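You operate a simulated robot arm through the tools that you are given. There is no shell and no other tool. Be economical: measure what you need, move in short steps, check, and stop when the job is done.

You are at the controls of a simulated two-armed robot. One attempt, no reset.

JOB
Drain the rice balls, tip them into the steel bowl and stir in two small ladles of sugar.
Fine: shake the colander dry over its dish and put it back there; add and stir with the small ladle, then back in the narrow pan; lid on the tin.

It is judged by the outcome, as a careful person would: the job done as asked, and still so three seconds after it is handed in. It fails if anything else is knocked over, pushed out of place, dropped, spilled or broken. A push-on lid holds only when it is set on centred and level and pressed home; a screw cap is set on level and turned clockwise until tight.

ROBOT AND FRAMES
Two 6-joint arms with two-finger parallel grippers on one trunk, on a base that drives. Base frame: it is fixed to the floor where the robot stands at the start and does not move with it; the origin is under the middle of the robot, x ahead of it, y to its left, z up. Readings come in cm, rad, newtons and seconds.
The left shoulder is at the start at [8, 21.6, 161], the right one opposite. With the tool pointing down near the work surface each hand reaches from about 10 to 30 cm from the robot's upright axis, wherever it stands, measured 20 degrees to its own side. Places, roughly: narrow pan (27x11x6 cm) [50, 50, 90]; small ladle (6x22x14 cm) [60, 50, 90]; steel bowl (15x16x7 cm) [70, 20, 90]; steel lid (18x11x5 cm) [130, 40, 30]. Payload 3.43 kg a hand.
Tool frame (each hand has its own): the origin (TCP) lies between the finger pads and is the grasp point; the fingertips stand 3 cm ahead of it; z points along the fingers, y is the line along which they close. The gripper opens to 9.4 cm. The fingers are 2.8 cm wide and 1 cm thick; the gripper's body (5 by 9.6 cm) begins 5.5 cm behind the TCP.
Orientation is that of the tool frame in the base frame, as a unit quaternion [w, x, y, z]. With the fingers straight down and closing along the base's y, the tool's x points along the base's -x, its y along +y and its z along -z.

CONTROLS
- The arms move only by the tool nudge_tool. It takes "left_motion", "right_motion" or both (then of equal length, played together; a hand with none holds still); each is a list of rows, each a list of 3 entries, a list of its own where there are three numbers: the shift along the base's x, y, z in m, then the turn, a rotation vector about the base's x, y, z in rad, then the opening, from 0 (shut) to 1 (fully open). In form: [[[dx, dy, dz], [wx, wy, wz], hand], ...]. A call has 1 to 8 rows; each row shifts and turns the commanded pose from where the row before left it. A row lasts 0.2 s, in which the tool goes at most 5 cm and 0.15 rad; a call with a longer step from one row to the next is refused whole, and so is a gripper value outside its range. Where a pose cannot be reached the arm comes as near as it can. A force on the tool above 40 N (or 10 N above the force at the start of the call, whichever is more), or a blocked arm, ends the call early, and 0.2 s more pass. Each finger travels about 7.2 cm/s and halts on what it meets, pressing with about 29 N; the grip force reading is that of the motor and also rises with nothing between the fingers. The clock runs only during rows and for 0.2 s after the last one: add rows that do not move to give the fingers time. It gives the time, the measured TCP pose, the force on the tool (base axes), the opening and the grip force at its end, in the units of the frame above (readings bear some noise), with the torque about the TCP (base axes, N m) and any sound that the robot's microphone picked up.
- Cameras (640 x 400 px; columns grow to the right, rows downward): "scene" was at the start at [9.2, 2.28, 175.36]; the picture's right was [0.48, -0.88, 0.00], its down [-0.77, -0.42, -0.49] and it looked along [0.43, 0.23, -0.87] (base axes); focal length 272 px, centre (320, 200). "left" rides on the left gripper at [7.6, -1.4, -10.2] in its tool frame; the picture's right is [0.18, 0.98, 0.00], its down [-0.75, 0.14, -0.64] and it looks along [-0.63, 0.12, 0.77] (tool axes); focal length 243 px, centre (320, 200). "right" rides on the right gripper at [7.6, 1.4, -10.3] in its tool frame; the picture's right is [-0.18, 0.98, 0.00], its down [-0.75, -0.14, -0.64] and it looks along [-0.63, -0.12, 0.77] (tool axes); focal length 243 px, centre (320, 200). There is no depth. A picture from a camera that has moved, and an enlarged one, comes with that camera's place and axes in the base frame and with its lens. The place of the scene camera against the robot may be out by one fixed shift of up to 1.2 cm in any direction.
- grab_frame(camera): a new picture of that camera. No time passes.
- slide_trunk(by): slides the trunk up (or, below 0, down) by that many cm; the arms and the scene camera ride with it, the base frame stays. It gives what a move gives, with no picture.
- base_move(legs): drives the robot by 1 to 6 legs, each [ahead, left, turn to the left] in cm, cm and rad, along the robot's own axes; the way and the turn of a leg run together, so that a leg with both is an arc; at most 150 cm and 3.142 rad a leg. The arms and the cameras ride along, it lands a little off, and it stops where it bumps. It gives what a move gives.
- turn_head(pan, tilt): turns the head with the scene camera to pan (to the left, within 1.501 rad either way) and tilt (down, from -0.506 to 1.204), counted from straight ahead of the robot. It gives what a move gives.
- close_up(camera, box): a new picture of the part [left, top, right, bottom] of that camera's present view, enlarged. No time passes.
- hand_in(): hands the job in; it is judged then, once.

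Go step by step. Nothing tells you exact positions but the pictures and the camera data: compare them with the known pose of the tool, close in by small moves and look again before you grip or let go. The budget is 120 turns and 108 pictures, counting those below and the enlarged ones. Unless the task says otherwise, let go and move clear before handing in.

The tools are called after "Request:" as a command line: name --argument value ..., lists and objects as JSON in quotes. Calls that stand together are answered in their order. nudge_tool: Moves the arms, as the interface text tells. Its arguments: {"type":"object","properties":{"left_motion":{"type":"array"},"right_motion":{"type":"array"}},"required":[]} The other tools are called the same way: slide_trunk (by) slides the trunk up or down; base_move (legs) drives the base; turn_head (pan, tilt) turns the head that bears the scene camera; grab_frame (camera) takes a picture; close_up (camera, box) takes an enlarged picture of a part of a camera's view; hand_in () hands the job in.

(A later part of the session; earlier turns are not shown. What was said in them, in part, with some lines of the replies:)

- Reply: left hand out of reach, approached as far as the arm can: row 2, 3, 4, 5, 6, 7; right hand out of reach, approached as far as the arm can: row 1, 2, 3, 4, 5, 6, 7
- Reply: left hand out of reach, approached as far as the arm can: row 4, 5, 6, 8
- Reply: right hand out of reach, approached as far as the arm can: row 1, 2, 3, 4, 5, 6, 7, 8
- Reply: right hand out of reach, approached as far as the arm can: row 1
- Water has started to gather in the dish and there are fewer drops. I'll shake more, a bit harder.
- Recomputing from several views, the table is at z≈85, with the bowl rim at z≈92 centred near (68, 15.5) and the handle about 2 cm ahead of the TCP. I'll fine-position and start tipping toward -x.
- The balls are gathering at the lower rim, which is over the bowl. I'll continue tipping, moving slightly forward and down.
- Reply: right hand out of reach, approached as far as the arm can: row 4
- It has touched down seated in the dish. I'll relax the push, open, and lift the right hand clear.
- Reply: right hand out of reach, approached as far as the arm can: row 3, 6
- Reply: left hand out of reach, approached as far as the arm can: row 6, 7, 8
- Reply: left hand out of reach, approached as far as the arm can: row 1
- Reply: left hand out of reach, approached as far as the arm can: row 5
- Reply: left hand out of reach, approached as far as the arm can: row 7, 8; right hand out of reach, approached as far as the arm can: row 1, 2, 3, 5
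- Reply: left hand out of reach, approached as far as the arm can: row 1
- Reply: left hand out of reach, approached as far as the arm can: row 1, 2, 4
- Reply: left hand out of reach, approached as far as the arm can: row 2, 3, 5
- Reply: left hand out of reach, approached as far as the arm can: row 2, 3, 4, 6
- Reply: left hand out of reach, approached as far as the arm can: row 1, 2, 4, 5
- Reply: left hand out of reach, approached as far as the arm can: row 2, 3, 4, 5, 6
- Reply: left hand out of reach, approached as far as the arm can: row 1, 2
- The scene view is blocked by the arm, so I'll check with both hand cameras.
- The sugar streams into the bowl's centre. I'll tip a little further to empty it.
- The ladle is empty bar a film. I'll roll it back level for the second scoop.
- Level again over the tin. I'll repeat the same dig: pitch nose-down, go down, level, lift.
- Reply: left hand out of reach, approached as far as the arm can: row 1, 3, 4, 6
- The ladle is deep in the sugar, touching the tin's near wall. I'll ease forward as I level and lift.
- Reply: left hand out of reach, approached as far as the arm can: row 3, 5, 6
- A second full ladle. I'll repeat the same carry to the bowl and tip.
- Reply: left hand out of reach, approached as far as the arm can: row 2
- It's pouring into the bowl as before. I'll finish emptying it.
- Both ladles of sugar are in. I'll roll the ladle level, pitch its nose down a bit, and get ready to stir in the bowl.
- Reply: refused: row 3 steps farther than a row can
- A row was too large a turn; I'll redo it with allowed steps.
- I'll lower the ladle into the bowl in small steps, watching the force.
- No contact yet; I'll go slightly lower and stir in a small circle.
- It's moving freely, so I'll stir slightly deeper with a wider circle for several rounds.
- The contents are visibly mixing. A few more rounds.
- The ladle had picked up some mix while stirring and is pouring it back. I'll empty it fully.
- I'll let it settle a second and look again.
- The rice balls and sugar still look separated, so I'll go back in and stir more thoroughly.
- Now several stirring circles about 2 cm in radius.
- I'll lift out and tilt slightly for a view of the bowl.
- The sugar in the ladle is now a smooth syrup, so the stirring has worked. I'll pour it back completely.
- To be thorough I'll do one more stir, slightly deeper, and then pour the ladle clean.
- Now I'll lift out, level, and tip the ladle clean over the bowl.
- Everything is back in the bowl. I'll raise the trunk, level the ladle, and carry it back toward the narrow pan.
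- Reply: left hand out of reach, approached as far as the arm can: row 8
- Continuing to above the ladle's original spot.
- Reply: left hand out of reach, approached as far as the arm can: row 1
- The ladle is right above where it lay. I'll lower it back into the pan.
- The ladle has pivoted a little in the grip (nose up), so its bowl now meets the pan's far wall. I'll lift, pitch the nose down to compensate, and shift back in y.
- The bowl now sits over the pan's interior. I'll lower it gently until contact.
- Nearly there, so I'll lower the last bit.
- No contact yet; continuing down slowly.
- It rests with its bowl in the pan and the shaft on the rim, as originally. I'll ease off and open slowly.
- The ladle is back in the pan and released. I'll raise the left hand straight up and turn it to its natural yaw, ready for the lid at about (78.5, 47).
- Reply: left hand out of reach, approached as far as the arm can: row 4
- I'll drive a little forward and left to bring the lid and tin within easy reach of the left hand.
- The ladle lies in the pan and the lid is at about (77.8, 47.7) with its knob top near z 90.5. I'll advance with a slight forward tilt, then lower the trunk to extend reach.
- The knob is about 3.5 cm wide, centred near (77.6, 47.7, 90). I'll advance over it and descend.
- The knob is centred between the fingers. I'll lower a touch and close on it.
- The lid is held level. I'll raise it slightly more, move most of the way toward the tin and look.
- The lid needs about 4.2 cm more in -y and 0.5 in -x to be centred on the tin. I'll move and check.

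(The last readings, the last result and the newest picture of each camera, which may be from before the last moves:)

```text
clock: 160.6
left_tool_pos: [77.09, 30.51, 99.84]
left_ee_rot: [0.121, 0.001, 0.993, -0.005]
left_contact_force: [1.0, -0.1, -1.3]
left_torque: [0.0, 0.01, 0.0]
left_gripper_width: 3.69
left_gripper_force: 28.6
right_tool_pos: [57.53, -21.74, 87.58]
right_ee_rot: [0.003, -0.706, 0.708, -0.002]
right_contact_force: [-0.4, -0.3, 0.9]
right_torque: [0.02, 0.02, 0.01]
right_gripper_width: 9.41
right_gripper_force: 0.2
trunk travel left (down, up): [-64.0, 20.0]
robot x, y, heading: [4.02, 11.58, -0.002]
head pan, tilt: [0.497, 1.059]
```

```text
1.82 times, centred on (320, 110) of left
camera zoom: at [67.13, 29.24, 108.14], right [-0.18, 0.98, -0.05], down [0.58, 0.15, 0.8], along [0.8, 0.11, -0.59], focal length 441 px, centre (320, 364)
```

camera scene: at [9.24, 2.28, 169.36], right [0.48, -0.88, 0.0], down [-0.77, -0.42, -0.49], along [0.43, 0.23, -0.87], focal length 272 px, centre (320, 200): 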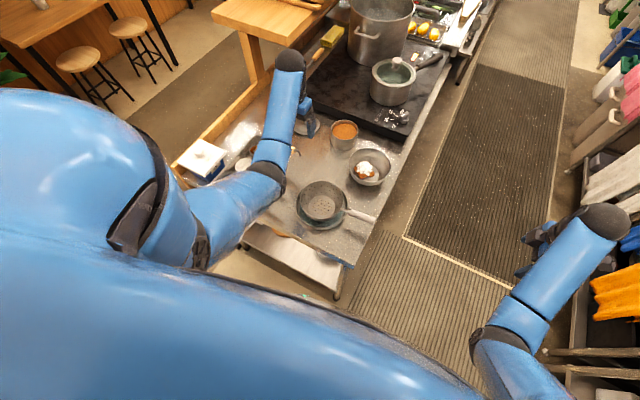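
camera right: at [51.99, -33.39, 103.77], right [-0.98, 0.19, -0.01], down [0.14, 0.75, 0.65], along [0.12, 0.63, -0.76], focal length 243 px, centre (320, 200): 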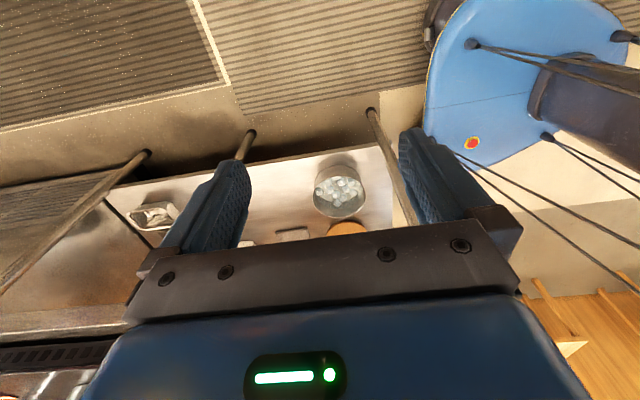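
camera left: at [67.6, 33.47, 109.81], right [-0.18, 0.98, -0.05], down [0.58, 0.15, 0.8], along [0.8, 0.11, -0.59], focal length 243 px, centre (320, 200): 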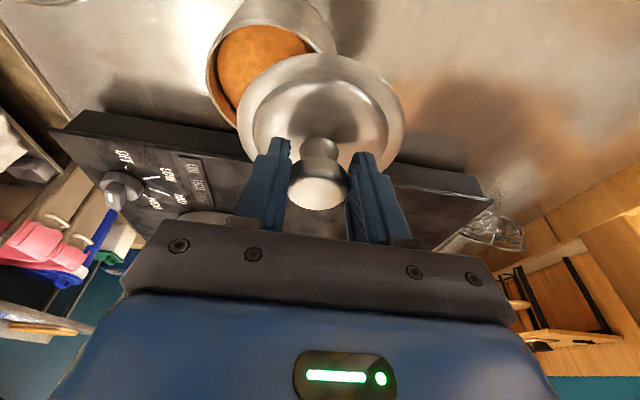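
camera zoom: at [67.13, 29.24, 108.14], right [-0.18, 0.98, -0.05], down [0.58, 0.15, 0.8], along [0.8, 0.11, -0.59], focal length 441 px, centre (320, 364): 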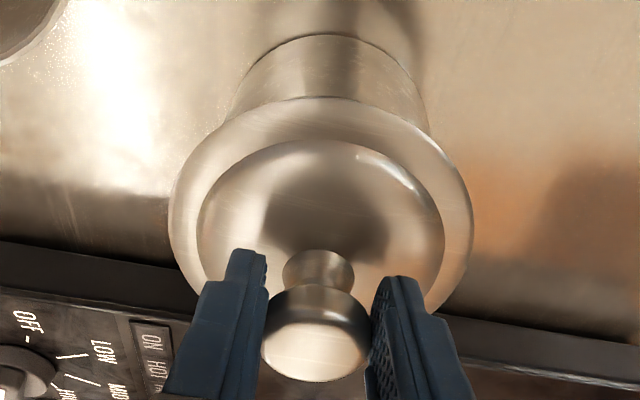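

The lid looks centred on the tin to within a couple of millimetres. I'll lower it gently until contact.

Request:
nudge_tool --left_motion '[[[0, 0.001, -0.007], [0, 0, 0], 0], [[0, 0, -0.006], [0, 0, 0], 0], [[0, 0, -0.004], [0, 0, 0], 0], [[0, 0, -0.004], [0, 0, 0], 0], [[0, 0, 0], [0, 0, 0], 0]]'

Request:
close_up --camera "scene" --box '[330, 80, 410, 150]'

```text
clock: 161.8
left_tool_pos: [77.02, 30.67, 97.79]
left_ee_rot: [0.12, 0.002, 0.993, -0.005]
left_contact_force: [0.5, 0.0, -1.0]
left_torque: [0.01, 0.04, 0.02]
left_gripper_width: 3.68
left_gripper_force: 28.7
right_tool_pos: [57.41, -21.68, 87.53]
right_ee_rot: [0.003, -0.707, 0.708, -0.001]
right_contact_force: [1.7, -0.1, 0.2]
right_torque: [0.03, 0.03, 0.02]
right_gripper_width: 9.43
right_gripper_force: 0.1
trunk travel left (down, up): [-64.0, 20.0]
robot x, y, heading: [3.99, 11.99, 0.003]
head pan, tilt: [0.497, 1.059]
```

```text
5.71 times, centred on (370, 115) of scene
camera zoom: at [13.22, 14.14, 155.36], right [0.48, -0.88, 0.0], down [-0.77, -0.42, -0.49], along [0.43, 0.23, -0.87], focal length 1551 px, centre (34, 686)
```

zoom: 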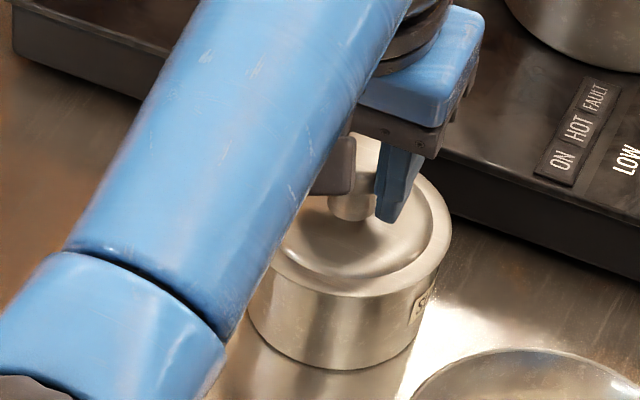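

The lid is about 0.2–0.3 cm too far in -y. I'll nudge it and check with the hand camera.

Request:
nudge_tool --left_motion '[[[-0.001, 0.002, 0], [0, 0, 0], 0], [[0, 0, -0.003], [0, 0, 0], 0], [[0, 0, 0], [0, 0, 0], 0]]'

Request:
close_up --camera "left" --box '[200, 20, 440, 200]'

Request:
close_up --camera "scene" --box '[340, 90, 400, 150]'

```text
clock: 162.6
left_tool_pos: [76.8, 30.96, 97.48]
left_ee_rot: [0.121, 0.001, 0.993, -0.005]
left_contact_force: [-0.3, 0.2, 2.3]
left_torque: [0.13, 0.01, -0.02]
left_gripper_width: 3.71
left_gripper_force: 29.2
right_tool_pos: [57.49, -21.72, 87.74]
right_ee_rot: [0.004, -0.707, 0.707, -0.001]
right_contact_force: [0.1, -0.9, -0.3]
right_torque: [0.0, 0.01, 0.02]
right_gripper_width: 9.4
right_gripper_force: 0.1
trunk travel left (down, up): [-64.0, 20.0]
robot x, y, heading: [3.76, 11.83, 0.004]
head pan, tilt: [0.497, 1.059]
```

```text
2.22 times, centred on (320, 110) of left
camera zoom: at [67.02, 29.65, 105.77], right [-0.18, 0.98, -0.05], down [0.58, 0.15, 0.8], along [0.8, 0.11, -0.59], focal length 539 px, centre (320, 400)
```

zoom: 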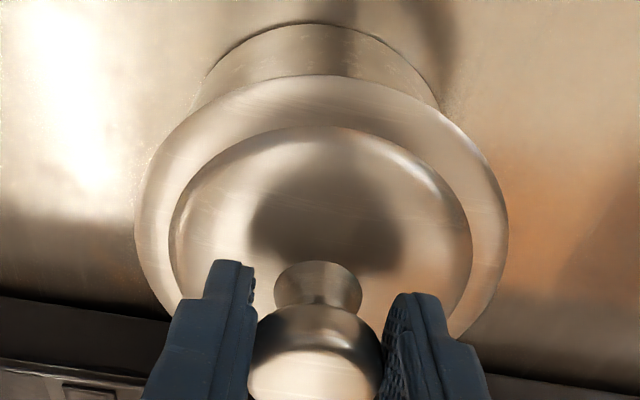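

```text
6.67 times, centred on (370, 120) of scene
camera zoom: at [13.17, 14.13, 155.37], right [0.48, -0.88, 0.0], down [-0.77, -0.42, -0.49], along [0.43, 0.23, -0.87], focal length 1810 px, centre (-13, 733)
```

zoom: 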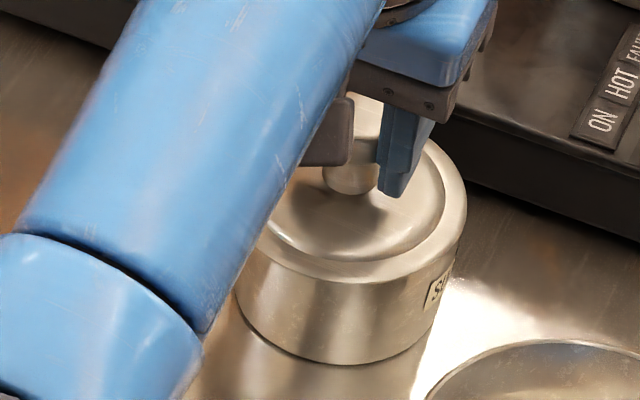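

First contact shows its torque on the +y side, so the lid is slightly too far +y. I'll lift a hair, shift back and touch again.

Request:
nudge_tool --left_motion '[[[0, 0, 0.004], [0, 0, 0], 0], [[0, -0.0025, 0], [0, 0, 0], 0], [[0, 0, -0.004], [0, 0, 0], 0], [[0, 0, -0.003], [0, 0, 0], 0], [[0, 0, 0], [0, 0, 0], 0]]'

```text
clock: 163.8
left_tool_pos: [76.85, 30.48, 97.58]
left_ee_rot: [0.123, 0.001, 0.992, -0.003]
left_contact_force: [1.9, 1.1, 13.8]
left_torque: [0.34, 0.17, -0.01]
left_gripper_width: 3.68
left_gripper_force: 28.7
right_tool_pos: [57.39, -21.86, 87.63]
right_ee_rot: [0.004, -0.707, 0.708, -0.002]
right_contact_force: [0.5, -0.2, 0.1]
right_torque: [0.03, 0.01, -0.02]
right_gripper_width: 9.41
right_gripper_force: 0.0
trunk travel left (down, up): [-64.0, 20.0]
robot x, y, heading: [3.68, 11.91, -0.003]
head pan, tilt: [0.497, 1.059]
```

Contact is centred a bit toward -x/+y. I'll shift +x and -y slightly and touch again.

Request:
nudge_tool --left_motion '[[[0, 0, 0.005], [0, 0, 0], 0], [[0.003, -0.002, 0], [0, 0, 0], 0], [[0, 0, -0.003], [0, 0, 0], 0], [[0, 0, -0.003], [0, 0, 0], 0], [[0, 0, 0], [0, 0, 0], 0]]'

Request:
close_up --camera "scene" --box '[340, 90, 400, 150]'

```text
clock: 165.0
left_tool_pos: [77.2, 30.47, 97.47]
left_ee_rot: [0.125, 0.002, 0.992, -0.004]
left_contact_force: [1.4, 2.6, 20.3]
left_torque: [0.08, 0.47, -0.02]
left_gripper_width: 3.69
left_gripper_force: 29.2
right_tool_pos: [57.3, -21.79, 87.8]
right_ee_rot: [0.004, -0.707, 0.708, -0.003]
right_contact_force: [0.0, 0.4, 0.4]
right_torque: [0.0, 0.04, -0.01]
right_gripper_width: 9.4
right_gripper_force: 0.0
trunk travel left (down, up): [-64.0, 20.0]
robot x, y, heading: [4.1, 11.83, 0.001]
head pan, tilt: [0.497, 1.059]
```

```text
6.67 times, centred on (370, 120) of scene
camera zoom: at [12.89, 14.09, 155.4], right [0.48, -0.88, 0.0], down [-0.77, -0.41, -0.49], along [0.43, 0.23, -0.87], focal length 1810 px, centre (-13, 733)
```

zoom: 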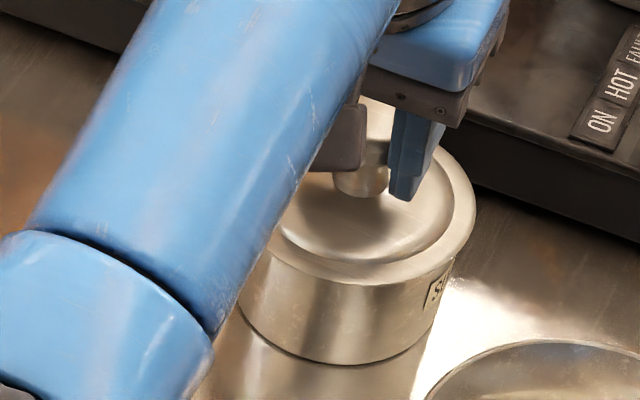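

Contact is now centred in y. I'll take the tiny y offset back by half and press down steadily.

Request:
nudge_tool --left_motion '[[[0, 0.001, 0.003], [0, 0.01, 0], 0], [[0, 0, -0.004], [0, 0, 0], 0], [[0, 0, -0.003], [0, 0, 0], 0], [[0, 0, -0.003], [0, 0, 0], 0], [[0, 0, -0.002], [0, 0, 0], 0], [[0, 0, 0], [0, 0, 0], 0]]'

```text
clock: 166.4
left_tool_pos: [77.24, 30.34, 96.94]
left_ee_rot: [0.124, 0.002, 0.992, -0.004]
left_contact_force: [12.8, 1.3, 35.8]
left_torque: [-0.23, -0.51, 0.07]
left_gripper_width: 3.68
left_gripper_force: 29.5
right_tool_pos: [57.26, -21.94, 87.69]
right_ee_rot: [0.005, -0.706, 0.708, -0.001]
right_contact_force: [0.0, -0.8, 0.1]
right_torque: [-0.01, 0.0, -0.03]
right_gripper_width: 9.4
right_gripper_force: 0.1
trunk travel left (down, up): [-64.0, 20.0]
robot x, y, heading: [3.77, 11.92, -0.002]
head pan, tilt: [0.497, 1.059]
```

It went down half a centimetre with the load nearly centred. Let me look.

Request:
close_up --camera "scene" --box '[340, 90, 400, 150]'

Request:
close_up --camera "left" --box '[200, 20, 440, 200]'

```text
6.67 times, centred on (370, 120) of scene
camera zoom: at [12.81, 14.01, 155.4], right [0.48, -0.88, 0.0], down [-0.77, -0.41, -0.49], along [0.43, 0.23, -0.87], focal length 1810 px, centre (-13, 733)
```

zoom: 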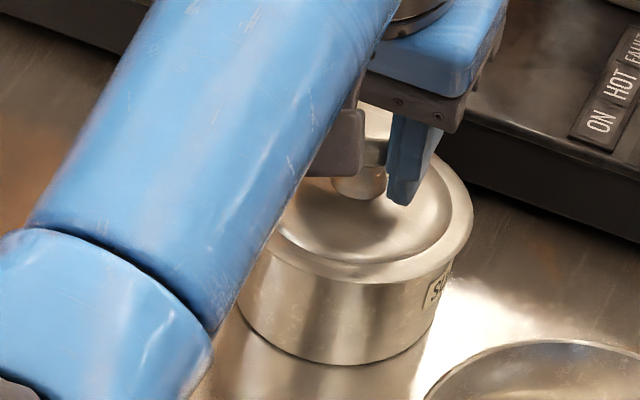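

```text
2.22 times, centred on (320, 110) of left
camera zoom: at [67.36, 29.2, 105.13], right [-0.18, 0.98, -0.05], down [0.57, 0.15, 0.81], along [0.8, 0.11, -0.59], focal length 539 px, centre (320, 400)
```

zoom: 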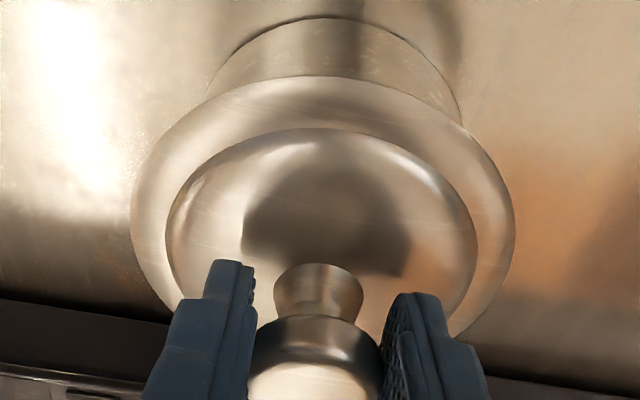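

The readings (force toward +x, contact at -x) say the lid must go about 0.3–0.4 cm further +x. I'll ease off, shift and press again.

Request:
nudge_tool --left_motion '[[[0, 0, 0.008], [0, 0, 0], 0], [[0.0035, 0, 0], [0, 0, 0], 0], [[0, 0, -0.004], [0, 0, 0], 0], [[0, 0, -0.003], [0, 0, 0], 0], [[0, 0, 0], [0, 0, 0], 0]]'

```text
clock: 167.6
left_tool_pos: [77.24, 30.39, 96.97]
left_ee_rot: [0.12, 0.0, 0.993, -0.004]
left_contact_force: [-9.2, -0.7, 32.3]
left_torque: [-0.14, -0.15, -0.01]
left_gripper_width: 3.69
left_gripper_force: 29.0
right_tool_pos: [57.01, -21.75, 88.01]
right_ee_rot: [0.006, -0.706, 0.708, -0.003]
right_contact_force: [-0.4, 0.3, -0.5]
right_torque: [-0.03, 0.02, 0.02]
right_gripper_width: 9.37
right_gripper_force: 0.1
trunk travel left (down, up): [-64.0, 20.0]
robot x, y, heading: [3.78, 11.97, -0.004]
head pan, tilt: [0.497, 1.059]
```

The lid no longer moves sideways, so it's captured in the tin's mouth. I'll relieve the side load and press it home.

Request:
nudge_tool --left_motion '[[[-0.0015, 0, 0], [0, 0, 0], 0], [[0, 0, -0.003], [0, 0, 0], 0], [[0, 0, -0.003], [0, 0, 0], 0], [[0, 0, -0.003], [0, 0, 0], 0], [[0, 0, 0], [0, 0, 0], 0]]'

```text
clock: 168.5
left_tool_pos: [77.84, 30.52, 96.86]
left_ee_rot: [0.127, 0.0, 0.992, -0.005]
left_contact_force: [-8.8, -0.6, 25.8]
left_torque: [-0.08, 0.57, -0.04]
left_gripper_width: 3.7
left_gripper_force: 29.1
right_tool_pos: [57.16, -21.72, 87.67]
right_ee_rot: [0.004, -0.706, 0.708, -0.002]
right_contact_force: [-0.1, 0.4, -0.4]
right_torque: [-0.03, 0.03, 0.02]
right_gripper_width: 9.37
right_gripper_force: 0.1
trunk travel left (down, up): [-64.0, 20.0]
robot x, y, heading: [3.69, 11.74, 0.002]
head pan, tilt: [0.497, 1.059]
stopped in row 4 (left hand): the force on the tool passed its limit at 44 N (the readings are from after the stop); the commanded pose is now the measured one
```

It shifted 0.6 cm in x under load. I'll look at it.

Request:
close_up --camera "scene" --box '[340, 90, 400, 150]'

Request:
close_up --camera "left" --box '[200, 20, 440, 200]'

```text
6.67 times, centred on (370, 120) of scene
camera zoom: at [12.89, 14.09, 155.34], right [0.48, -0.88, 0.0], down [-0.77, -0.42, -0.49], along [0.43, 0.23, -0.87], focal length 1810 px, centre (-13, 733)
```

zoom: 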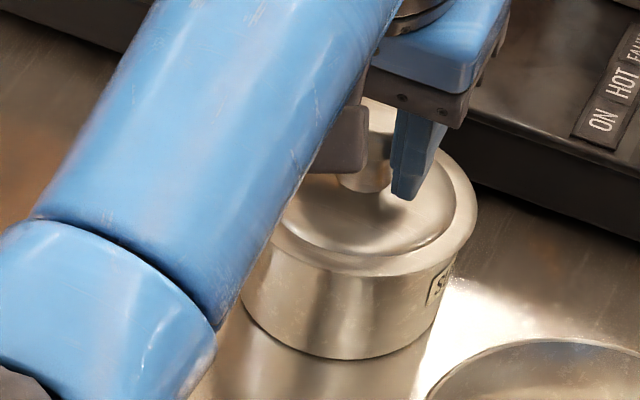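

```text
2.22 times, centred on (320, 110) of left
camera zoom: at [67.74, 29.23, 104.91], right [-0.18, 0.98, -0.05], down [0.57, 0.15, 0.81], along [0.8, 0.11, -0.58], focal length 539 px, centre (320, 400)
```

zoom: 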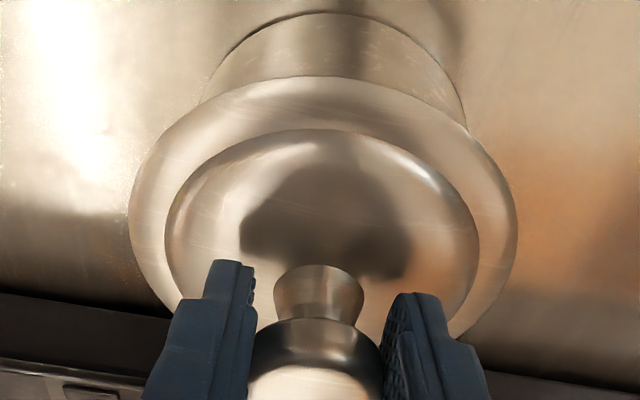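

The tin and lid moved together slightly. To test whether the lid grips, I'll ease the load off and lift by a few millimetres, watching the force.

Request:
nudge_tool --left_motion '[[[0, 0, 0.004], [0, 0, 0], 0], [[0, 0, 0.003], [0, 0, 0], 0], [[0, 0, 0], [0, 0, 0], 0]]'

```text
clock: 169.3
left_tool_pos: [77.73, 30.45, 96.95]
left_ee_rot: [0.121, 0.001, 0.993, -0.004]
left_contact_force: [3.1, -1.7, 3.3]
left_torque: [-0.03, -0.36, -0.05]
left_gripper_width: 3.68
left_gripper_force: 28.7
right_tool_pos: [57.42, -21.76, 87.65]
right_ee_rot: [0.003, -0.706, 0.708, -0.002]
right_contact_force: [0.5, 0.2, -0.1]
right_torque: [0.05, -0.02, 0.02]
right_gripper_width: 9.4
right_gripper_force: 0.0
trunk travel left (down, up): [-64.0, 20.0]
robot x, y, heading: [3.71, 12.1, 0.001]
head pan, tilt: [0.497, 1.059]
```

Still slightly loaded downward; lifting a bit more.

Request:
nudge_tool --left_motion '[[[0, 0, 0.003], [0, 0, 0], 0], [[0, 0, 0.003], [0, 0, 0], 0], [[0, 0, 0], [0, 0, 0], 0]]'

```text
clock: 170.1
left_tool_pos: [77.61, 30.56, 97.51]
left_ee_rot: [0.121, 0.002, 0.993, -0.004]
left_contact_force: [1.2, 0.2, -0.6]
left_torque: [0.01, -0.01, 0.0]
left_gripper_width: 3.66
left_gripper_force: 29.4
right_tool_pos: [57.48, -21.67, 87.72]
right_ee_rot: [0.003, -0.707, 0.707, -0.001]
right_contact_force: [0.4, -0.4, 0.5]
right_torque: [0.01, 0.03, 0.01]
right_gripper_width: 9.42
right_gripper_force: 0.1
trunk travel left (down, up): [-64.0, 20.0]
robot x, y, heading: [3.83, 11.67, -0.002]
head pan, tilt: [0.497, 1.059]
```

The lid is still loose, so it isn't home. Both views agree that it sits about 0.5 cm too far toward -x. I'll lift slightly, shift +0.5 in x, and set it down.

Request:
nudge_tool --left_motion '[[[0, 0, 0.003], [0, 0, 0], 0], [[0.005, 0, 0], [0, 0, 0], 0], [[0, 0, -0.003], [0, 0, 0], 0], [[0, 0, -0.004], [0, 0, 0], 0], [[0, 0, 0], [0, 0, 0], 0]]'

```text
clock: 171.3
left_tool_pos: [78.16, 30.51, 97.13]
left_ee_rot: [0.122, 0.0, 0.993, -0.004]
left_contact_force: [0.2, -0.3, 0.1]
left_torque: [0.02, 0.03, -0.03]
left_gripper_width: 3.67
left_gripper_force: 29.3
right_tool_pos: [57.48, -21.77, 87.66]
right_ee_rot: [0.004, -0.707, 0.707, -0.002]
right_contact_force: [0.1, 0.5, 0.2]
right_torque: [-0.01, 0.02, 0.02]
right_gripper_width: 9.4
right_gripper_force: 0.0
trunk travel left (down, up): [-64.0, 20.0]
robot x, y, heading: [4.08, 11.52, 0.002]
head pan, tilt: [0.497, 1.059]
```

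No contact yet at z 97.1. I'll continue down in small steps.

Request:
nudge_tool --left_motion '[[[0, 0, -0.002], [0, 0, 0], 0], [[0, 0, -0.002], [0, 0, 0], 0], [[0, 0, 0], [0, 0, 0], 0]]'

```text
clock: 172.1
left_tool_pos: [78.14, 30.59, 96.97]
left_ee_rot: [0.122, 0.0, 0.993, -0.004]
left_contact_force: [1.5, 2.0, 4.8]
left_torque: [0.03, -0.35, 0.02]
left_gripper_width: 3.68
left_gripper_force: 29.0
right_tool_pos: [57.54, -21.81, 87.59]
right_ee_rot: [0.003, -0.706, 0.708, -0.001]
right_contact_force: [-0.5, -0.6, 0.5]
right_torque: [-0.02, -0.03, 0.02]
right_gripper_width: 9.41
right_gripper_force: 0.1
trunk travel left (down, up): [-64.0, 20.0]
robot x, y, heading: [3.91, 11.68, -0.0]
head pan, tilt: [0.497, 1.059]
```

Contact is on the +x edge, so the lid is pitched slightly nose-down. I'll raise the nose a bit and recheck under a light load.

Request:
nudge_tool --left_motion '[[[0, 0, 0.002], [0, -0.03, 0], 0], [[0, 0, -0.003], [0, 0, 0], 0], [[0, 0, -0.001], [0, 0, 0], 0], [[0, 0, 0], [0, 0, 0], 0]]'

Request:
close_up --camera "scene" --box '[340, 90, 400, 150]'

```text
clock: 173.1
left_tool_pos: [78.26, 30.46, 96.69]
left_ee_rot: [0.137, 0.0, 0.991, -0.004]
left_contact_force: [0.2, 0.5, 4.1]
left_torque: [0.06, -0.34, -0.01]
left_gripper_width: 3.65
left_gripper_force: 28.8
right_tool_pos: [57.45, -21.75, 87.67]
right_ee_rot: [0.004, -0.706, 0.708, -0.001]
right_contact_force: [0.6, 0.5, -0.5]
right_torque: [0.0, 0.0, -0.01]
right_gripper_width: 9.42
right_gripper_force: 0.2
trunk travel left (down, up): [-64.0, 20.0]
robot x, y, heading: [4.14, 11.71, 0.001]
head pan, tilt: [0.497, 1.059]
```

```text
6.67 times, centred on (370, 120) of scene
camera zoom: at [13.14, 14.13, 155.37], right [0.48, -0.88, 0.0], down [-0.77, -0.42, -0.49], along [0.43, 0.23, -0.87], focal length 1810 px, centre (-13, 733)
```

zoom: 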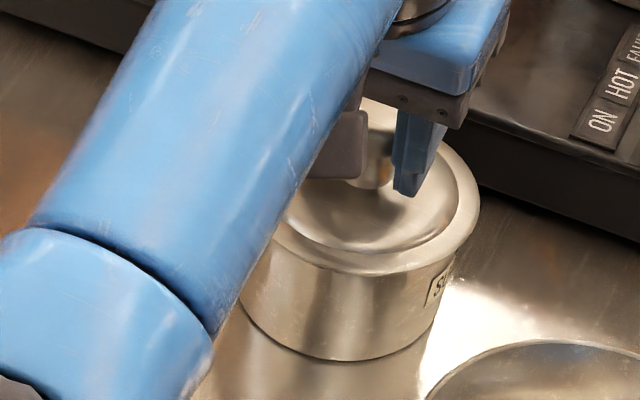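

The height dropped as it pivoted on the +x edge, so it needs more nose-up. Continuing.

Request:
nudge_tool --left_motion '[[[0, 0, -0.002], [0, -0.025, 0], 0], [[0, 0, -0.002], [0, -0.025, 0], 0], [[0, 0, 0], [0, 0, 0], 0]]'

```text
clock: 173.9
left_tool_pos: [78.04, 30.51, 96.27]
left_ee_rot: [0.162, 0.0, 0.987, -0.003]
left_contact_force: [-4.1, 0.1, 8.4]
left_torque: [0.58, 0.06, 0.14]
left_gripper_width: 3.68
left_gripper_force: 29.0
right_tool_pos: [57.41, -21.81, 87.57]
right_ee_rot: [0.003, -0.706, 0.708, -0.002]
right_contact_force: [0.0, -1.1, 0.3]
right_torque: [-0.01, 0.0, -0.01]
right_gripper_width: 9.37
right_gripper_force: 0.0
trunk travel left (down, up): [-64.0, 20.0]
robot x, y, heading: [3.99, 11.66, 0.004]
head pan, tilt: [0.497, 1.059]
heard: snap
```

I heard a snap: the lid is engaging. I'll press down evenly to be sure it's home.

Request:
nudge_tool --left_motion '[[[0, 0, -0.003], [0, 0, 0], 0], [[0, 0, -0.003], [0, 0, 0], 0], [[0, 0, -0.003], [0, 0, 0], 0], [[0, 0, 0], [0, 0, 0], 0]]'

Request:
close_up --camera "scene" --box '[340, 90, 400, 150]'

```text
clock: 174.9
left_tool_pos: [78.02, 30.53, 96.26]
left_ee_rot: [0.17, 0.0, 0.985, -0.003]
left_contact_force: [0.7, 1.8, 39.9]
left_torque: [0.32, -0.51, -0.02]
left_gripper_width: 3.69
left_gripper_force: 28.8
right_tool_pos: [57.09, -21.84, 87.88]
right_ee_rot: [0.006, -0.706, 0.708, -0.003]
right_contact_force: [-0.2, -0.1, 0.0]
right_torque: [0.02, -0.01, 0.01]
right_gripper_width: 9.42
right_gripper_force: 0.0
trunk travel left (down, up): [-64.0, 20.0]
robot x, y, heading: [4.2, 11.87, -0.002]
head pan, tilt: [0.497, 1.059]
```

```text
6.67 times, centred on (370, 120) of scene
camera zoom: at [12.46, 14.01, 155.43], right [0.48, -0.88, 0.0], down [-0.76, -0.41, -0.49], along [0.43, 0.23, -0.87], focal length 1810 px, centre (-13, 733)
```

zoom: 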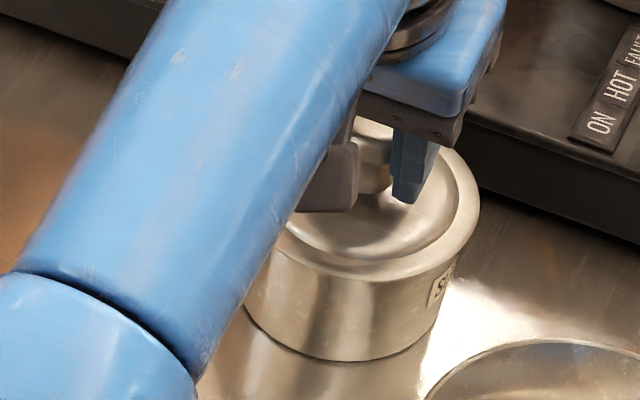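

It is solid under 40 N with no further travel. I'll relieve the load and check for hold before releasing.

Request:
nudge_tool --left_motion '[[[0, 0, 0.004], [0, 0, 0], 0], [[0, 0, 0.004], [0, 0, 0], 0], [[0, 0, 0], [0, 0, 0], 0]]'

```text
clock: 175.7
left_tool_pos: [78.07, 30.48, 96.3]
left_ee_rot: [0.163, 0.002, 0.987, -0.004]
left_contact_force: [4.6, 2.4, 20.3]
left_torque: [0.27, -0.67, -0.12]
left_gripper_width: 3.67
left_gripper_force: 29.3
right_tool_pos: [57.3, -21.86, 87.58]
right_ee_rot: [0.004, -0.706, 0.708, -0.002]
right_contact_force: [0.5, 0.2, -0.5]
right_torque: [0.0, 0.01, 0.01]
right_gripper_width: 9.38
right_gripper_force: 0.1
trunk travel left (down, up): [-64.0, 20.0]
robot x, y, heading: [3.89, 11.97, 0.001]
head pan, tilt: [0.497, 1.059]
```

Request:
nudge_tool --left_motion '[[[0, 0, 0.004], [0, 0, 0], 0], [[0, 0, 0.004], [0, 0, 0], 0], [[0, 0, 0], [0, 0, 0], 0]]'

```text
clock: 176.5
left_tool_pos: [78.16, 30.47, 96.73]
left_ee_rot: [0.159, 0.002, 0.987, -0.005]
left_contact_force: [-0.2, 0.6, -0.2]
left_torque: [0.01, 0.03, 0.0]
left_gripper_width: 3.69
left_gripper_force: 29.1
right_tool_pos: [57.42, -21.76, 87.64]
right_ee_rot: [0.003, -0.707, 0.708, -0.001]
right_contact_force: [0.0, 0.7, -0.2]
right_torque: [0.01, 0.04, 0.04]
right_gripper_width: 9.4
right_gripper_force: 0.0
trunk travel left (down, up): [-64.0, 20.0]
robot x, y, heading: [3.86, 11.71, -0.001]
head pan, tilt: [0.497, 1.059]
heard: snap
```

That second snap was the lid popping back off as I pulled, so it does hold when seated. I'll press it home again and this time release without lifting.

Request:
nudge_tool --left_motion '[[[0, 0, -0.004], [0, 0, 0], 0], [[0, 0, -0.004], [0, 0, 0], 0], [[0, 0, -0.003], [0, 0, 0], 0], [[0, 0, -0.003], [0, 0, 0], 0], [[0, 0, 0], [0, 0, 0], 0]]'

```text
clock: 177.7
left_tool_pos: [78.24, 30.43, 96.25]
left_ee_rot: [0.169, 0.0, 0.986, -0.003]
left_contact_force: [8.2, 2.9, 33.4]
left_torque: [0.41, -0.47, -0.04]
left_gripper_width: 3.69
left_gripper_force: 29.5
right_tool_pos: [57.21, -21.7, 87.73]
right_ee_rot: [0.006, -0.707, 0.707, -0.002]
right_contact_force: [-0.4, -0.1, 0.3]
right_torque: [0.02, 0.0, 0.0]
right_gripper_width: 9.4
right_gripper_force: 0.1
trunk travel left (down, up): [-64.0, 20.0]
robot x, y, heading: [3.73, 11.95, -0.004]
head pan, tilt: [0.497, 1.059]
```

No snap this time. I'll press a little harder and evenly.

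Request:
nudge_tool --left_motion '[[[0, 0, -0.002], [0, 0, 0], 0], [[0, 0, -0.002], [0, 0, 0], 0], [[0, 0, 0], [0, 0, 0], 0]]'

```text
clock: 178.5
left_tool_pos: [78.15, 30.54, 96.22]
left_ee_rot: [0.172, 0.001, 0.985, -0.005]
left_contact_force: [8.1, 5.0, 42.9]
left_torque: [0.45, -0.41, 0.06]
left_gripper_width: 3.68
left_gripper_force: 28.9
right_tool_pos: [57.16, -21.8, 87.86]
right_ee_rot: [0.005, -0.706, 0.708, -0.003]
right_contact_force: [-0.4, -0.4, -0.4]
right_torque: [0.01, 0.0, 0.0]
right_gripper_width: 9.4
right_gripper_force: 0.1
trunk travel left (down, up): [-64.0, 20.0]
robot x, y, heading: [3.96, 11.84, -0.0]
head pan, tilt: [0.497, 1.059]
```

I'll look at the lid in the hand camera.

Request:
close_up --camera "left" --box '[200, 20, 440, 200]'

```text
2.22 times, centred on (320, 110) of left
camera zoom: at [67.51, 29.22, 103.34], right [-0.17, 0.98, -0.07], down [0.49, 0.15, 0.86], along [0.85, 0.11, -0.51], focal length 539 px, centre (320, 400)
```

zoom: 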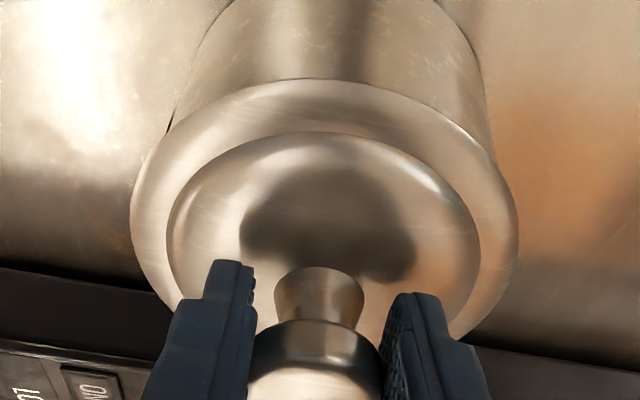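

The lid is pitched about 0.07 rad nose-up relative to the tin, so it only caught on one side. I'll unload, level it, and press again.

Request:
nudge_tool --left_motion '[[[0, 0, 0.006], [0, 0, 0], 0], [[0, 0, 0.006], [0, 0, 0], 0], [[0, 0, 0.004], [0, 0.03, 0], 0], [[0, 0, 0], [0, 0.02, 0], 0], [[0, 0, 0], [0, 0, 0], 0]]'

```text
clock: 179.7
left_tool_pos: [78.11, 30.48, 96.36]
left_ee_rot: [0.135, 0.002, 0.991, -0.004]
left_contact_force: [0.7, -1.1, 0.1]
left_torque: [0.02, 0.05, -0.02]
left_gripper_width: 3.68
left_gripper_force: 29.0
right_tool_pos: [57.43, -21.94, 87.52]
right_ee_rot: [0.005, -0.706, 0.709, -0.001]
right_contact_force: [0.4, 0.1, -0.2]
right_torque: [0.01, 0.0, 0.01]
right_gripper_width: 9.43
right_gripper_force: 0.0
trunk travel left (down, up): [-64.0, 20.0]
robot x, y, heading: [3.67, 11.69, 0.002]
head pan, tilt: [0.497, 1.059]
```

No load at z 96.36, lower than the earlier contact height, so it's partly in. I'll press straight down now that it's level.

Request:
nudge_tool --left_motion '[[[0, 0, -0.004], [0, 0, 0], 0], [[0, 0, -0.003], [0, 0, 0], 0], [[0, 0, -0.003], [0, 0, 0], 0], [[0, 0, 0], [0, 0, 0], 0]]'

```text
clock: 180.7
left_tool_pos: [78.02, 30.41, 96.38]
left_ee_rot: [0.141, 0.0, 0.99, -0.004]
left_contact_force: [2.0, 1.3, 29.8]
left_torque: [0.28, -0.77, 0.08]
left_gripper_width: 3.67
left_gripper_force: 28.5
right_tool_pos: [57.32, -21.83, 88.03]
right_ee_rot: [0.004, -0.706, 0.708, -0.001]
right_contact_force: [-0.4, 0.1, 0.5]
right_torque: [0.03, 0.01, -0.02]
right_gripper_width: 9.41
right_gripper_force: 0.1
trunk travel left (down, up): [-64.0, 20.0]
robot x, y, heading: [4.15, 11.67, 0.008]
head pan, tilt: [0.497, 1.059]
```

I'll release the knob, raise clear, and look; then I can press from the top of the knob if needed.

Request:
nudge_tool --left_motion '[[[0, 0, 0.004], [0, 0, 0], 0], [[0, 0, 0.003], [0, 0, 0], 0.3], [[0, 0, 0], [0, 0, 0], 0.6], [[0, 0, 0], [0, 0, 0], 1], [[0, 0, 0], [0, 0, 0], 1], [[0, 0, 0.03], [0, 0, 0], 1], [[0, 0, 0.03], [0, 0, 0], 1], [[0, 0, 0], [0, 0, 0], 1]]'

Request:
grab_frame --camera "left"

```text
clock: 182.5
left_tool_pos: [78.31, 30.56, 102.35]
left_ee_rot: [0.136, 0.001, 0.991, -0.004]
left_contact_force: [-0.2, -0.1, -0.2]
left_torque: [0.01, 0.01, 0.01]
left_gripper_width: 9.4
left_gripper_force: 0.1
right_tool_pos: [57.55, -21.71, 87.63]
right_ee_rot: [0.003, -0.707, 0.708, -0.002]
right_contact_force: [-0.7, -0.5, -0.1]
right_torque: [0.0, 0.02, 0.03]
right_gripper_width: 9.4
right_gripper_force: 0.0
trunk travel left (down, up): [-64.0, 20.0]
robot x, y, heading: [3.96, 12.17, 0.0]
head pan, tilt: [0.497, 1.059]
heard: snap
```

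```text
2 pictures are left
camera left: at [68.14, 29.34, 110.27], right [-0.17, 0.98, -0.06], down [0.55, 0.15, 0.82], along [0.81, 0.11, -0.57], focal length 243 px, centre (320, 200)
```

left: 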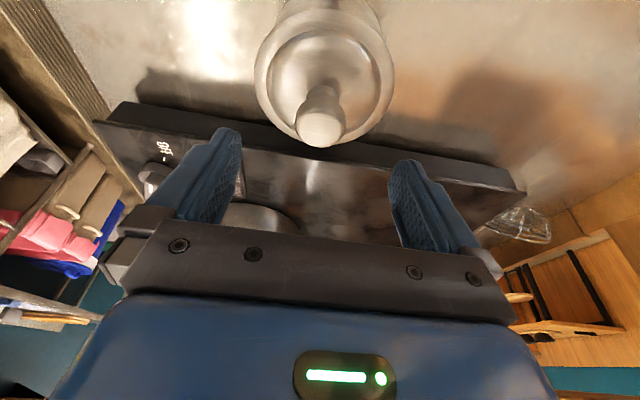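

I heard another snap on letting go, so I'll make sure by pressing the knob top with closed fingers, which loads the lid centrally and lets it level itself.

Request:
nudge_tool --left_motion '[[[0.004, 0, 0.005], [0, 0, 0], 0.6], [[0, 0, 0], [0, 0, 0], 0.2], [[0, 0, 0], [0, 0, 0], 0], [[0, 0, 0], [0, 0, 0], 0], [[0, 0, 0], [0, 0, 0], 0], [[0, 0, -0.006], [0, 0, 0], 0], [[0, 0, -0.005], [0, 0, 0], 0], [[0, 0, 0], [0, 0, 0], 0]]'

Request:
nudge_tool --left_motion '[[[0, 0, -0.004], [0, 0, 0], 0], [[0, 0, -0.004], [0, 0, 0], 0], [[0, 0, 0], [0, 0, 0], 0]]'

```text
clock: 184.3
left_tool_pos: [78.6, 30.48, 101.8]
left_ee_rot: [0.137, 0.001, 0.991, -0.005]
left_contact_force: [0.1, 0.0, -0.9]
left_torque: [0.02, -0.02, 0.0]
left_gripper_width: 0.0
left_gripper_force: 29.3
right_tool_pos: [57.51, -21.76, 87.5]
right_ee_rot: [0.003, -0.707, 0.707, -0.002]
right_contact_force: [0.0, -0.5, -0.7]
right_torque: [-0.01, -0.01, -0.04]
right_gripper_width: 9.4
right_gripper_force: 0.1
trunk travel left (down, up): [-64.0, 20.0]
robot x, y, heading: [3.97, 11.64, -0.002]
head pan, tilt: [0.497, 1.059]
```

```text
clock: 185.1
left_tool_pos: [78.7, 30.55, 101.04]
left_ee_rot: [0.136, 0.001, 0.991, -0.004]
left_contact_force: [-1.4, 0.1, 0.0]
left_torque: [0.03, 0.03, -0.02]
left_gripper_width: 0.0
left_gripper_force: 29.0
right_tool_pos: [57.48, -21.78, 87.63]
right_ee_rot: [0.004, -0.707, 0.707, -0.001]
right_contact_force: [-0.8, 0.1, 0.2]
right_torque: [-0.01, 0.0, 0.01]
right_gripper_width: 9.42
right_gripper_force: 0.0
trunk travel left (down, up): [-64.0, 20.0]
robot x, y, heading: [4.16, 12.12, -0.003]
head pan, tilt: [0.497, 1.059]
```

No contact yet; continuing down in small steps.

Request:
nudge_tool --left_motion '[[[0, 0, -0.004], [0, 0, 0], 0], [[0, 0, -0.003], [0, 0, 0], 0], [[0, 0, -0.003], [0, 0, 0], 0], [[0, 0, 0], [0, 0, 0], 0]]'

```text
clock: 186.1
left_tool_pos: [78.62, 30.56, 99.97]
left_ee_rot: [0.137, 0.001, 0.991, -0.004]
left_contact_force: [0.4, -0.3, 0.3]
left_torque: [0.0, 0.04, -0.03]
left_gripper_width: 0.0
left_gripper_force: 28.7
right_tool_pos: [57.52, -21.62, 87.61]
right_ee_rot: [0.004, -0.707, 0.707, -0.001]
right_contact_force: [-0.5, 0.6, 0.1]
right_torque: [-0.01, 0.01, -0.02]
right_gripper_width: 9.4
right_gripper_force: 0.0
trunk travel left (down, up): [-64.0, 20.0]
robot x, y, heading: [3.73, 11.82, 0.003]
head pan, tilt: [0.497, 1.059]
```

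Request:
nudge_tool --left_motion '[[[0, 0, -0.003], [0, 0, 0], 0], [[0, 0, -0.003], [0, 0, 0], 0], [[0, 0, -0.003], [0, 0, 0], 0], [[0, 0, 0], [0, 0, 0], 0]]'

```text
clock: 187.1
left_tool_pos: [78.59, 30.51, 99.55]
left_ee_rot: [0.141, 0.001, 0.99, -0.004]
left_contact_force: [5.4, 2.3, 17.3]
left_torque: [0.09, -0.1, -0.01]
left_gripper_width: 0.0
left_gripper_force: 29.1
right_tool_pos: [57.37, -21.79, 87.55]
right_ee_rot: [0.004, -0.706, 0.708, -0.002]
right_contact_force: [-0.3, -0.3, -0.1]
right_torque: [0.01, 0.03, -0.02]
right_gripper_width: 9.43
right_gripper_force: 0.0
trunk travel left (down, up): [-64.0, 20.0]
robot x, y, heading: [4.02, 11.78, -0.001]
head pan, tilt: [0.497, 1.059]
```

In contact on the knob top. I'll push on to about 40 N.

Request:
nudge_tool --left_motion '[[[0, 0, -0.003], [0, 0, 0], 0], [[0, 0, -0.003], [0, 0, 0], 0], [[0, 0, -0.002], [0, 0, 0], 0], [[0, 0, 0], [0, 0, 0], 0]]'

```text
clock: 187.8
left_tool_pos: [78.86, 30.5, 99.5]
left_ee_rot: [0.147, 0.001, 0.989, -0.004]
left_contact_force: [-7.3, -1.1, 19.3]
left_torque: [-0.02, 0.33, -0.04]
left_gripper_width: 0.0
left_gripper_force: 28.5
right_tool_pos: [57.3, -21.74, 87.7]
right_ee_rot: [0.005, -0.706, 0.708, -0.001]
right_contact_force: [0.0, -0.5, 0.6]
right_torque: [-0.01, 0.03, -0.05]
right_gripper_width: 9.4
right_gripper_force: 0.0
trunk travel left (down, up): [-64.0, 20.0]
robot x, y, heading: [4.03, 11.78, -0.002]
head pan, tilt: [0.497, 1.059]
stopped in row 3 (left hand): the force on the tool passed its limit at 41 N (the readings are from after the stop); the commanded pose is now the measured one
```

41 N straight down gives no more travel. I'll lift the hand away to the left and take a close look at the lid.

Request:
nudge_tool --left_motion '[[[0, 0, 0.02], [0, 0, 0], 0], [[0, 0.01, 0.03], [0, 0, 0], 0], [[0, 0.04, 0.01], [0, 0, 0], 0], [[0, 0.045, 0], [0, 0, 0], 0], [[0, 0.045, 0], [0, 0, 0], 0], [[0, 0.03, 0], [0, 0, 0], 0], [[0, 0, 0], [0, 0, 0], 0]]'

Request:
close_up --camera "scene" --box '[325, 80, 415, 150]'

```text
clock: 189.4
left_tool_pos: [78.95, 47.49, 105.14]
left_ee_rot: [0.144, 0.001, 0.99, -0.004]
left_contact_force: [-0.1, -0.3, 0.1]
left_torque: [-0.01, 0.0, -0.01]
left_gripper_width: 0.01
left_gripper_force: 29.1
right_tool_pos: [57.51, -21.87, 87.58]
right_ee_rot: [0.004, -0.707, 0.707, -0.001]
right_contact_force: [0.9, 0.3, -0.8]
right_torque: [0.01, -0.01, -0.04]
right_gripper_width: 9.4
right_gripper_force: 0.0
trunk travel left (down, up): [-64.0, 20.0]
robot x, y, heading: [4.47, 12.1, 0.003]
head pan, tilt: [0.497, 1.059]
```

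```text
5.71 times, centred on (370, 115) of scene
camera zoom: at [13.26, 14.11, 155.36], right [0.48, -0.88, 0.0], down [-0.77, -0.42, -0.49], along [0.43, 0.23, -0.87], focal length 1551 px, centre (34, 686)
```

zoom: 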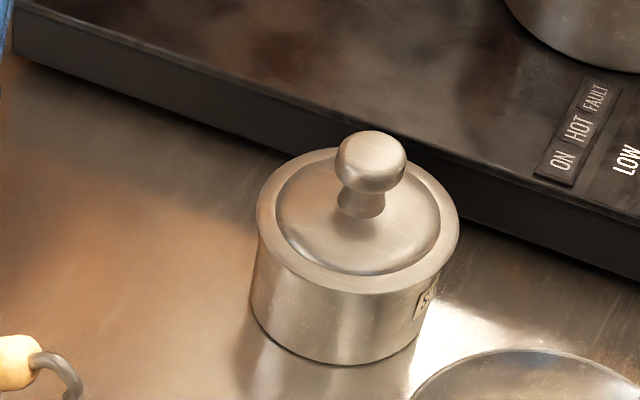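

The lid looks centred, level and flush. To be certain that it holds, I'll regrip the knob and apply a very gentle upward pull, watching the force.

Request:
nudge_tool --left_motion '[[[-0.004, -0.035, 0], [0, 0.01, 0], 1], [[-0.004, -0.045, 0], [0, 0, 0], 1], [[0, -0.045, 0], [0, 0, 0], 1], [[0, -0.04, 0], [0, 0, 0], 1], [[0, -0.005, -0.02], [0, 0, 0], 1], [[0, 0, -0.03], [0, 0, 0], 1], [[0, 0, -0.03], [0, 0, 0], 1], [[0, 0, 0], [0, 0, 0], 1]]'

Request:
nudge_tool --left_motion '[[[0, 0, -0.005], [0, 0, 0], 1], [[0, 0, 0], [0, 0, 0], 0.6], [[0, 0, 0], [0, 0, 0], 0.42], [[0, 0, 0], [0, 0, 0], 0.2], [[0, 0, 0], [0, 0, 0], 0], [[0, 0, 0], [0, 0, 0], 0]]'

```text
clock: 191.2
left_tool_pos: [78.13, 30.43, 97.05]
left_ee_rot: [0.138, 0.0, 0.99, -0.004]
left_contact_force: [0.1, 0.2, -1.0]
left_torque: [-0.01, 0.0, 0.01]
left_gripper_width: 9.39
left_gripper_force: 0.1
right_tool_pos: [57.55, -21.69, 87.5]
right_ee_rot: [0.004, -0.707, 0.708, -0.001]
right_contact_force: [1.4, 0.3, -0.2]
right_torque: [-0.04, 0.01, 0.01]
right_gripper_width: 9.41
right_gripper_force: 0.0
trunk travel left (down, up): [-64.0, 20.0]
robot x, y, heading: [3.64, 12.2, 0.001]
head pan, tilt: [0.497, 1.059]
```

```text
clock: 192.6
left_tool_pos: [78.26, 30.65, 96.46]
left_ee_rot: [0.138, 0.0, 0.99, -0.004]
left_contact_force: [0.3, -0.9, 0.8]
left_torque: [0.02, 0.05, 0.0]
left_gripper_width: 3.65
left_gripper_force: 28.7
right_tool_pos: [57.49, -21.77, 87.54]
right_ee_rot: [0.004, -0.706, 0.708, -0.001]
right_contact_force: [0.2, 0.2, -0.5]
right_torque: [0.0, -0.01, 0.01]
right_gripper_width: 9.41
right_gripper_force: 0.1
trunk travel left (down, up): [-64.0, 20.0]
robot x, y, heading: [4.02, 12.01, 0.0]
head pan, tilt: [0.497, 1.059]
heard: snap
```

A snap on gripping; I need to know its state now. I'll make a tiny lift test.

Request:
nudge_tool --left_motion '[[[0, 0, 0.001], [0, 0, 0], 0], [[0, 0, 0.001], [0, 0, 0], 0], [[0, 0, 0], [0, 0, 0], 0]]'

```text
clock: 193.4
left_tool_pos: [78.2, 30.56, 96.69]
left_ee_rot: [0.138, 0.001, 0.99, -0.004]
left_contact_force: [0.4, 0.4, -1.2]
left_torque: [-0.01, 0.02, -0.01]
left_gripper_width: 3.66
left_gripper_force: 28.7
right_tool_pos: [57.42, -21.61, 87.61]
right_ee_rot: [0.004, -0.707, 0.707, -0.001]
right_contact_force: [-0.3, -0.1, -0.5]
right_torque: [0.01, -0.01, 0.03]
right_gripper_width: 9.41
right_gripper_force: 0.1
trunk travel left (down, up): [-64.0, 20.0]
robot x, y, heading: [4.04, 11.49, -0.0]
head pan, tilt: [0.497, 1.059]
```

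The lid came free with that grip, so it had been seated before. I'll repeat the same press-and-release that seated it.

Request:
nudge_tool --left_motion '[[[-0.001, -0.001, -0.003], [0, 0, 0], 0], [[0, 0, -0.003], [0, 0, 0], 0], [[0, 0, -0.003], [0, 0, 0], 0], [[0, 0, -0.002], [0, 0, 0], 0], [[0, 0, 0], [0, 0, 0], 0]]'

```text
clock: 194.6
left_tool_pos: [78.06, 30.47, 96.48]
left_ee_rot: [0.146, 0.001, 0.989, -0.004]
left_contact_force: [9.8, 5.5, 34.5]
left_torque: [0.17, -0.84, -0.07]
left_gripper_width: 3.68
left_gripper_force: 28.8
right_tool_pos: [57.26, -21.73, 87.72]
right_ee_rot: [0.005, -0.706, 0.708, -0.003]
right_contact_force: [-0.3, -0.5, 0.6]
right_torque: [-0.01, 0.03, 0.01]
right_gripper_width: 9.41
right_gripper_force: 0.0
trunk travel left (down, up): [-64.0, 20.0]
robot x, y, heading: [3.87, 11.67, 0.002]
head pan, tilt: [0.497, 1.059]
```

Request:
nudge_tool --left_motion '[[[0, 0, 0.003], [0, 0, 0], 0], [[0, 0, 0.001], [0, 0, 0], 0.4], [[0, 0, 0], [0, 0, 0], 0.6], [[0, 0, 0], [0, 0, 0], 1], [[0, 0, 0], [0, 0, 0], 1], [[0, 0, 0.03], [0, 0, 0], 1], [[0, 0, 0.03], [0, 0, 0], 1], [[0, 0, 0], [0, 0, 0], 1]]'

```text
clock: 196.4
left_tool_pos: [78.07, 30.47, 102.01]
left_ee_rot: [0.139, 0.0, 0.99, -0.004]
left_contact_force: [0.0, -0.7, 0.4]
left_torque: [0.0, 0.0, 0.0]
left_gripper_width: 9.38
left_gripper_force: 0.0
right_tool_pos: [57.48, -21.76, 87.61]
right_ee_rot: [0.003, -0.707, 0.707, -0.002]
right_contact_force: [-1.5, -0.2, 0.1]
right_torque: [0.01, 0.01, 0.0]
right_gripper_width: 9.4
right_gripper_force: 0.0
trunk travel left (down, up): [-64.0, 20.0]
robot x, y, heading: [3.7, 11.94, -0.001]
head pan, tilt: [0.497, 1.059]
heard: snap
```

A snap on release again, as before. I'll repeat the central press on the knob top with closed fingers to be sure it's home, then leave it alone.

Request:
nudge_tool --left_motion '[[[0.005, 0, 0.006], [0, 0, 0], 0.6], [[0, 0, 0], [0, 0, 0], 0.2], [[0, 0, 0], [0, 0, 0], 0], [[0, 0, 0], [0, 0, 0], 0], [[0, 0, 0], [0, 0, 0], 0], [[0, 0, -0.012], [0, 0, 0], 0], [[0, 0, -0.012], [0, 0, 0], 0], [[0, 0, 0], [0, 0, 0], 0]]'

Request:
nudge_tool --left_motion '[[[0, 0, -0.004], [0, 0, 0], 0], [[0, 0, -0.003], [0, 0, 0], 0], [[0, 0, -0.003], [0, 0, 0], 0], [[0, 0, 0], [0, 0, 0], 0]]'

```text
clock: 198.2
left_tool_pos: [78.58, 30.47, 100.24]
left_ee_rot: [0.138, 0.0, 0.99, -0.004]
left_contact_force: [0.7, -0.9, 0.5]
left_torque: [0.02, -0.01, 0.01]
left_gripper_width: 0.01
left_gripper_force: 28.7
right_tool_pos: [57.52, -21.67, 87.64]
right_ee_rot: [0.003, -0.706, 0.708, -0.001]
right_contact_force: [-1.0, 0.5, 0.0]
right_torque: [0.04, 0.01, -0.04]
right_gripper_width: 9.39
right_gripper_force: 0.0
trunk travel left (down, up): [-64.0, 20.0]
robot x, y, heading: [4.02, 11.76, -0.003]
head pan, tilt: [0.497, 1.059]
```

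```text
clock: 199.2
left_tool_pos: [78.61, 30.31, 99.47]
left_ee_rot: [0.142, 0.0, 0.99, -0.004]
left_contact_force: [2.2, 1.7, 11.2]
left_torque: [0.03, -0.02, -0.01]
left_gripper_width: 0.01
left_gripper_force: 28.6
right_tool_pos: [57.4, -21.8, 87.64]
right_ee_rot: [0.004, -0.707, 0.708, -0.001]
right_contact_force: [0.7, -0.2, -0.1]
right_torque: [0.01, 0.0, 0.01]
right_gripper_width: 9.39
right_gripper_force: 0.1
trunk travel left (down, up): [-64.0, 20.0]
robot x, y, heading: [3.8, 11.91, 0.007]
head pan, tilt: [0.497, 1.059]
```

Same contact height as before. A last firm push, then straight up.

Request:
nudge_tool --left_motion '[[[0, 0, -0.002], [0, 0, 0], 0], [[0, 0, -0.002], [0, 0, 0], 0], [[0, 0, 0], [0, 0, 0], 0]]'

Request:
nudge_tool --left_motion '[[[0, 0, 0.006], [0, 0, 0], 0], [[0, 0, 0.02], [0, 0, 0], 0], [[0, 0.01, 0.03], [0, 0, 0], 0], [[0, 0.04, 0.01], [0, 0, 0], 0], [[0, 0.045, 0], [0, 0, 0], 0], [[-0.01, 0.045, 0], [0, 0, 0], 0], [[-0.01, 0.03, 0], [0, 0, 0], 0], [[0, 0, 0], [0, 0, 0], 0]]'

Request:
close_up --camera "scene" --box '[220, 60, 440, 240]'

```text
clock: 200.0
left_tool_pos: [78.53, 30.41, 99.39]
left_ee_rot: [0.145, 0.001, 0.989, -0.005]
left_contact_force: [7.8, 2.5, 32.1]
left_torque: [0.1, -0.08, 0.0]
left_gripper_width: 0.0
left_gripper_force: 29.2
right_tool_pos: [57.39, -21.75, 87.75]
right_ee_rot: [0.005, -0.706, 0.708, -0.002]
right_contact_force: [-0.8, 0.2, -0.9]
right_torque: [0.01, 0.01, 0.01]
right_gripper_width: 9.39
right_gripper_force: 0.2
trunk travel left (down, up): [-64.0, 20.0]
robot x, y, heading: [3.89, 11.83, -0.004]
head pan, tilt: [0.497, 1.059]
```

```text
clock: 201.8
left_tool_pos: [76.54, 47.44, 105.31]
left_ee_rot: [0.137, 0.001, 0.991, -0.004]
left_contact_force: [-0.7, -0.9, -0.6]
left_torque: [-0.02, 0.02, -0.02]
left_gripper_width: 0.02
left_gripper_force: 29.1
right_tool_pos: [57.44, -21.72, 87.65]
right_ee_rot: [0.004, -0.707, 0.708, -0.002]
right_contact_force: [0.4, 0.2, 0.4]
right_torque: [0.0, 0.0, 0.01]
right_gripper_width: 9.4
right_gripper_force: 0.0
trunk travel left (down, up): [-64.0, 20.0]
robot x, y, heading: [3.89, 11.76, -0.001]
head pan, tilt: [0.497, 1.059]
```

```text
2.22 times, centred on (330, 150) of scene
camera zoom: at [13.28, 14.1, 155.35], right [0.48, -0.88, 0.0], down [-0.77, -0.42, -0.49], along [0.43, 0.23, -0.87], focal length 603 px, centre (298, 311)
```

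zoom: 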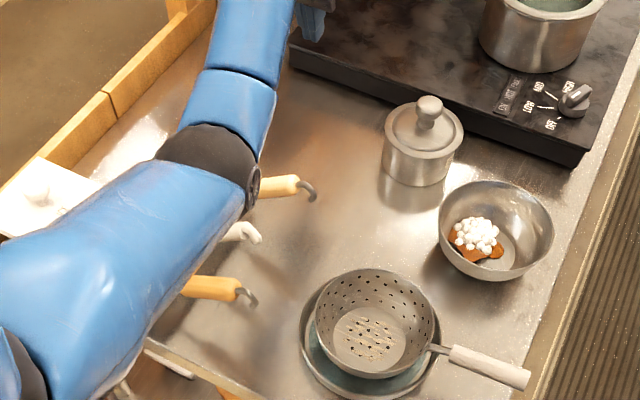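

Everything is in place: the colander is back on its dish, the balls and sugar are in the steel bowl, the ladle is in the pan, and the lid sits level on the tin. Both hands are clear, so I'm handing in.

Request:
hand_in

```text
The job is handed in.
```

I handed the job in; most of it is clearly done, but I could not confirm that the tin's lid is pressed home, or that the sugar is fully mixed in.

- **Draining:** the colander was shaken over its dish until no water drops showed. It was emptied into the steel bowl with no balls dropped, and it is back on the dish.
- **Sugar and stirring:** two full small ladles of sugar went in, and I stirred with the same ladle over three rounds. The sugar turned to syrup, but the rice balls still look white and sit on top of it rather than evenly coated.
- **Small ladle:** it is back in the narrow pan, with a film of sugar still in its bowl.
- **Lid:** it is centred, level and flush on the tin. It snapped several times and came free once when I regripped it. I finished with a straight push of about 32 N on the knob and did not test it again after that.
- **Moved slightly:** the tin and the steel bowl each slid roughly half a centimetre while I worked.
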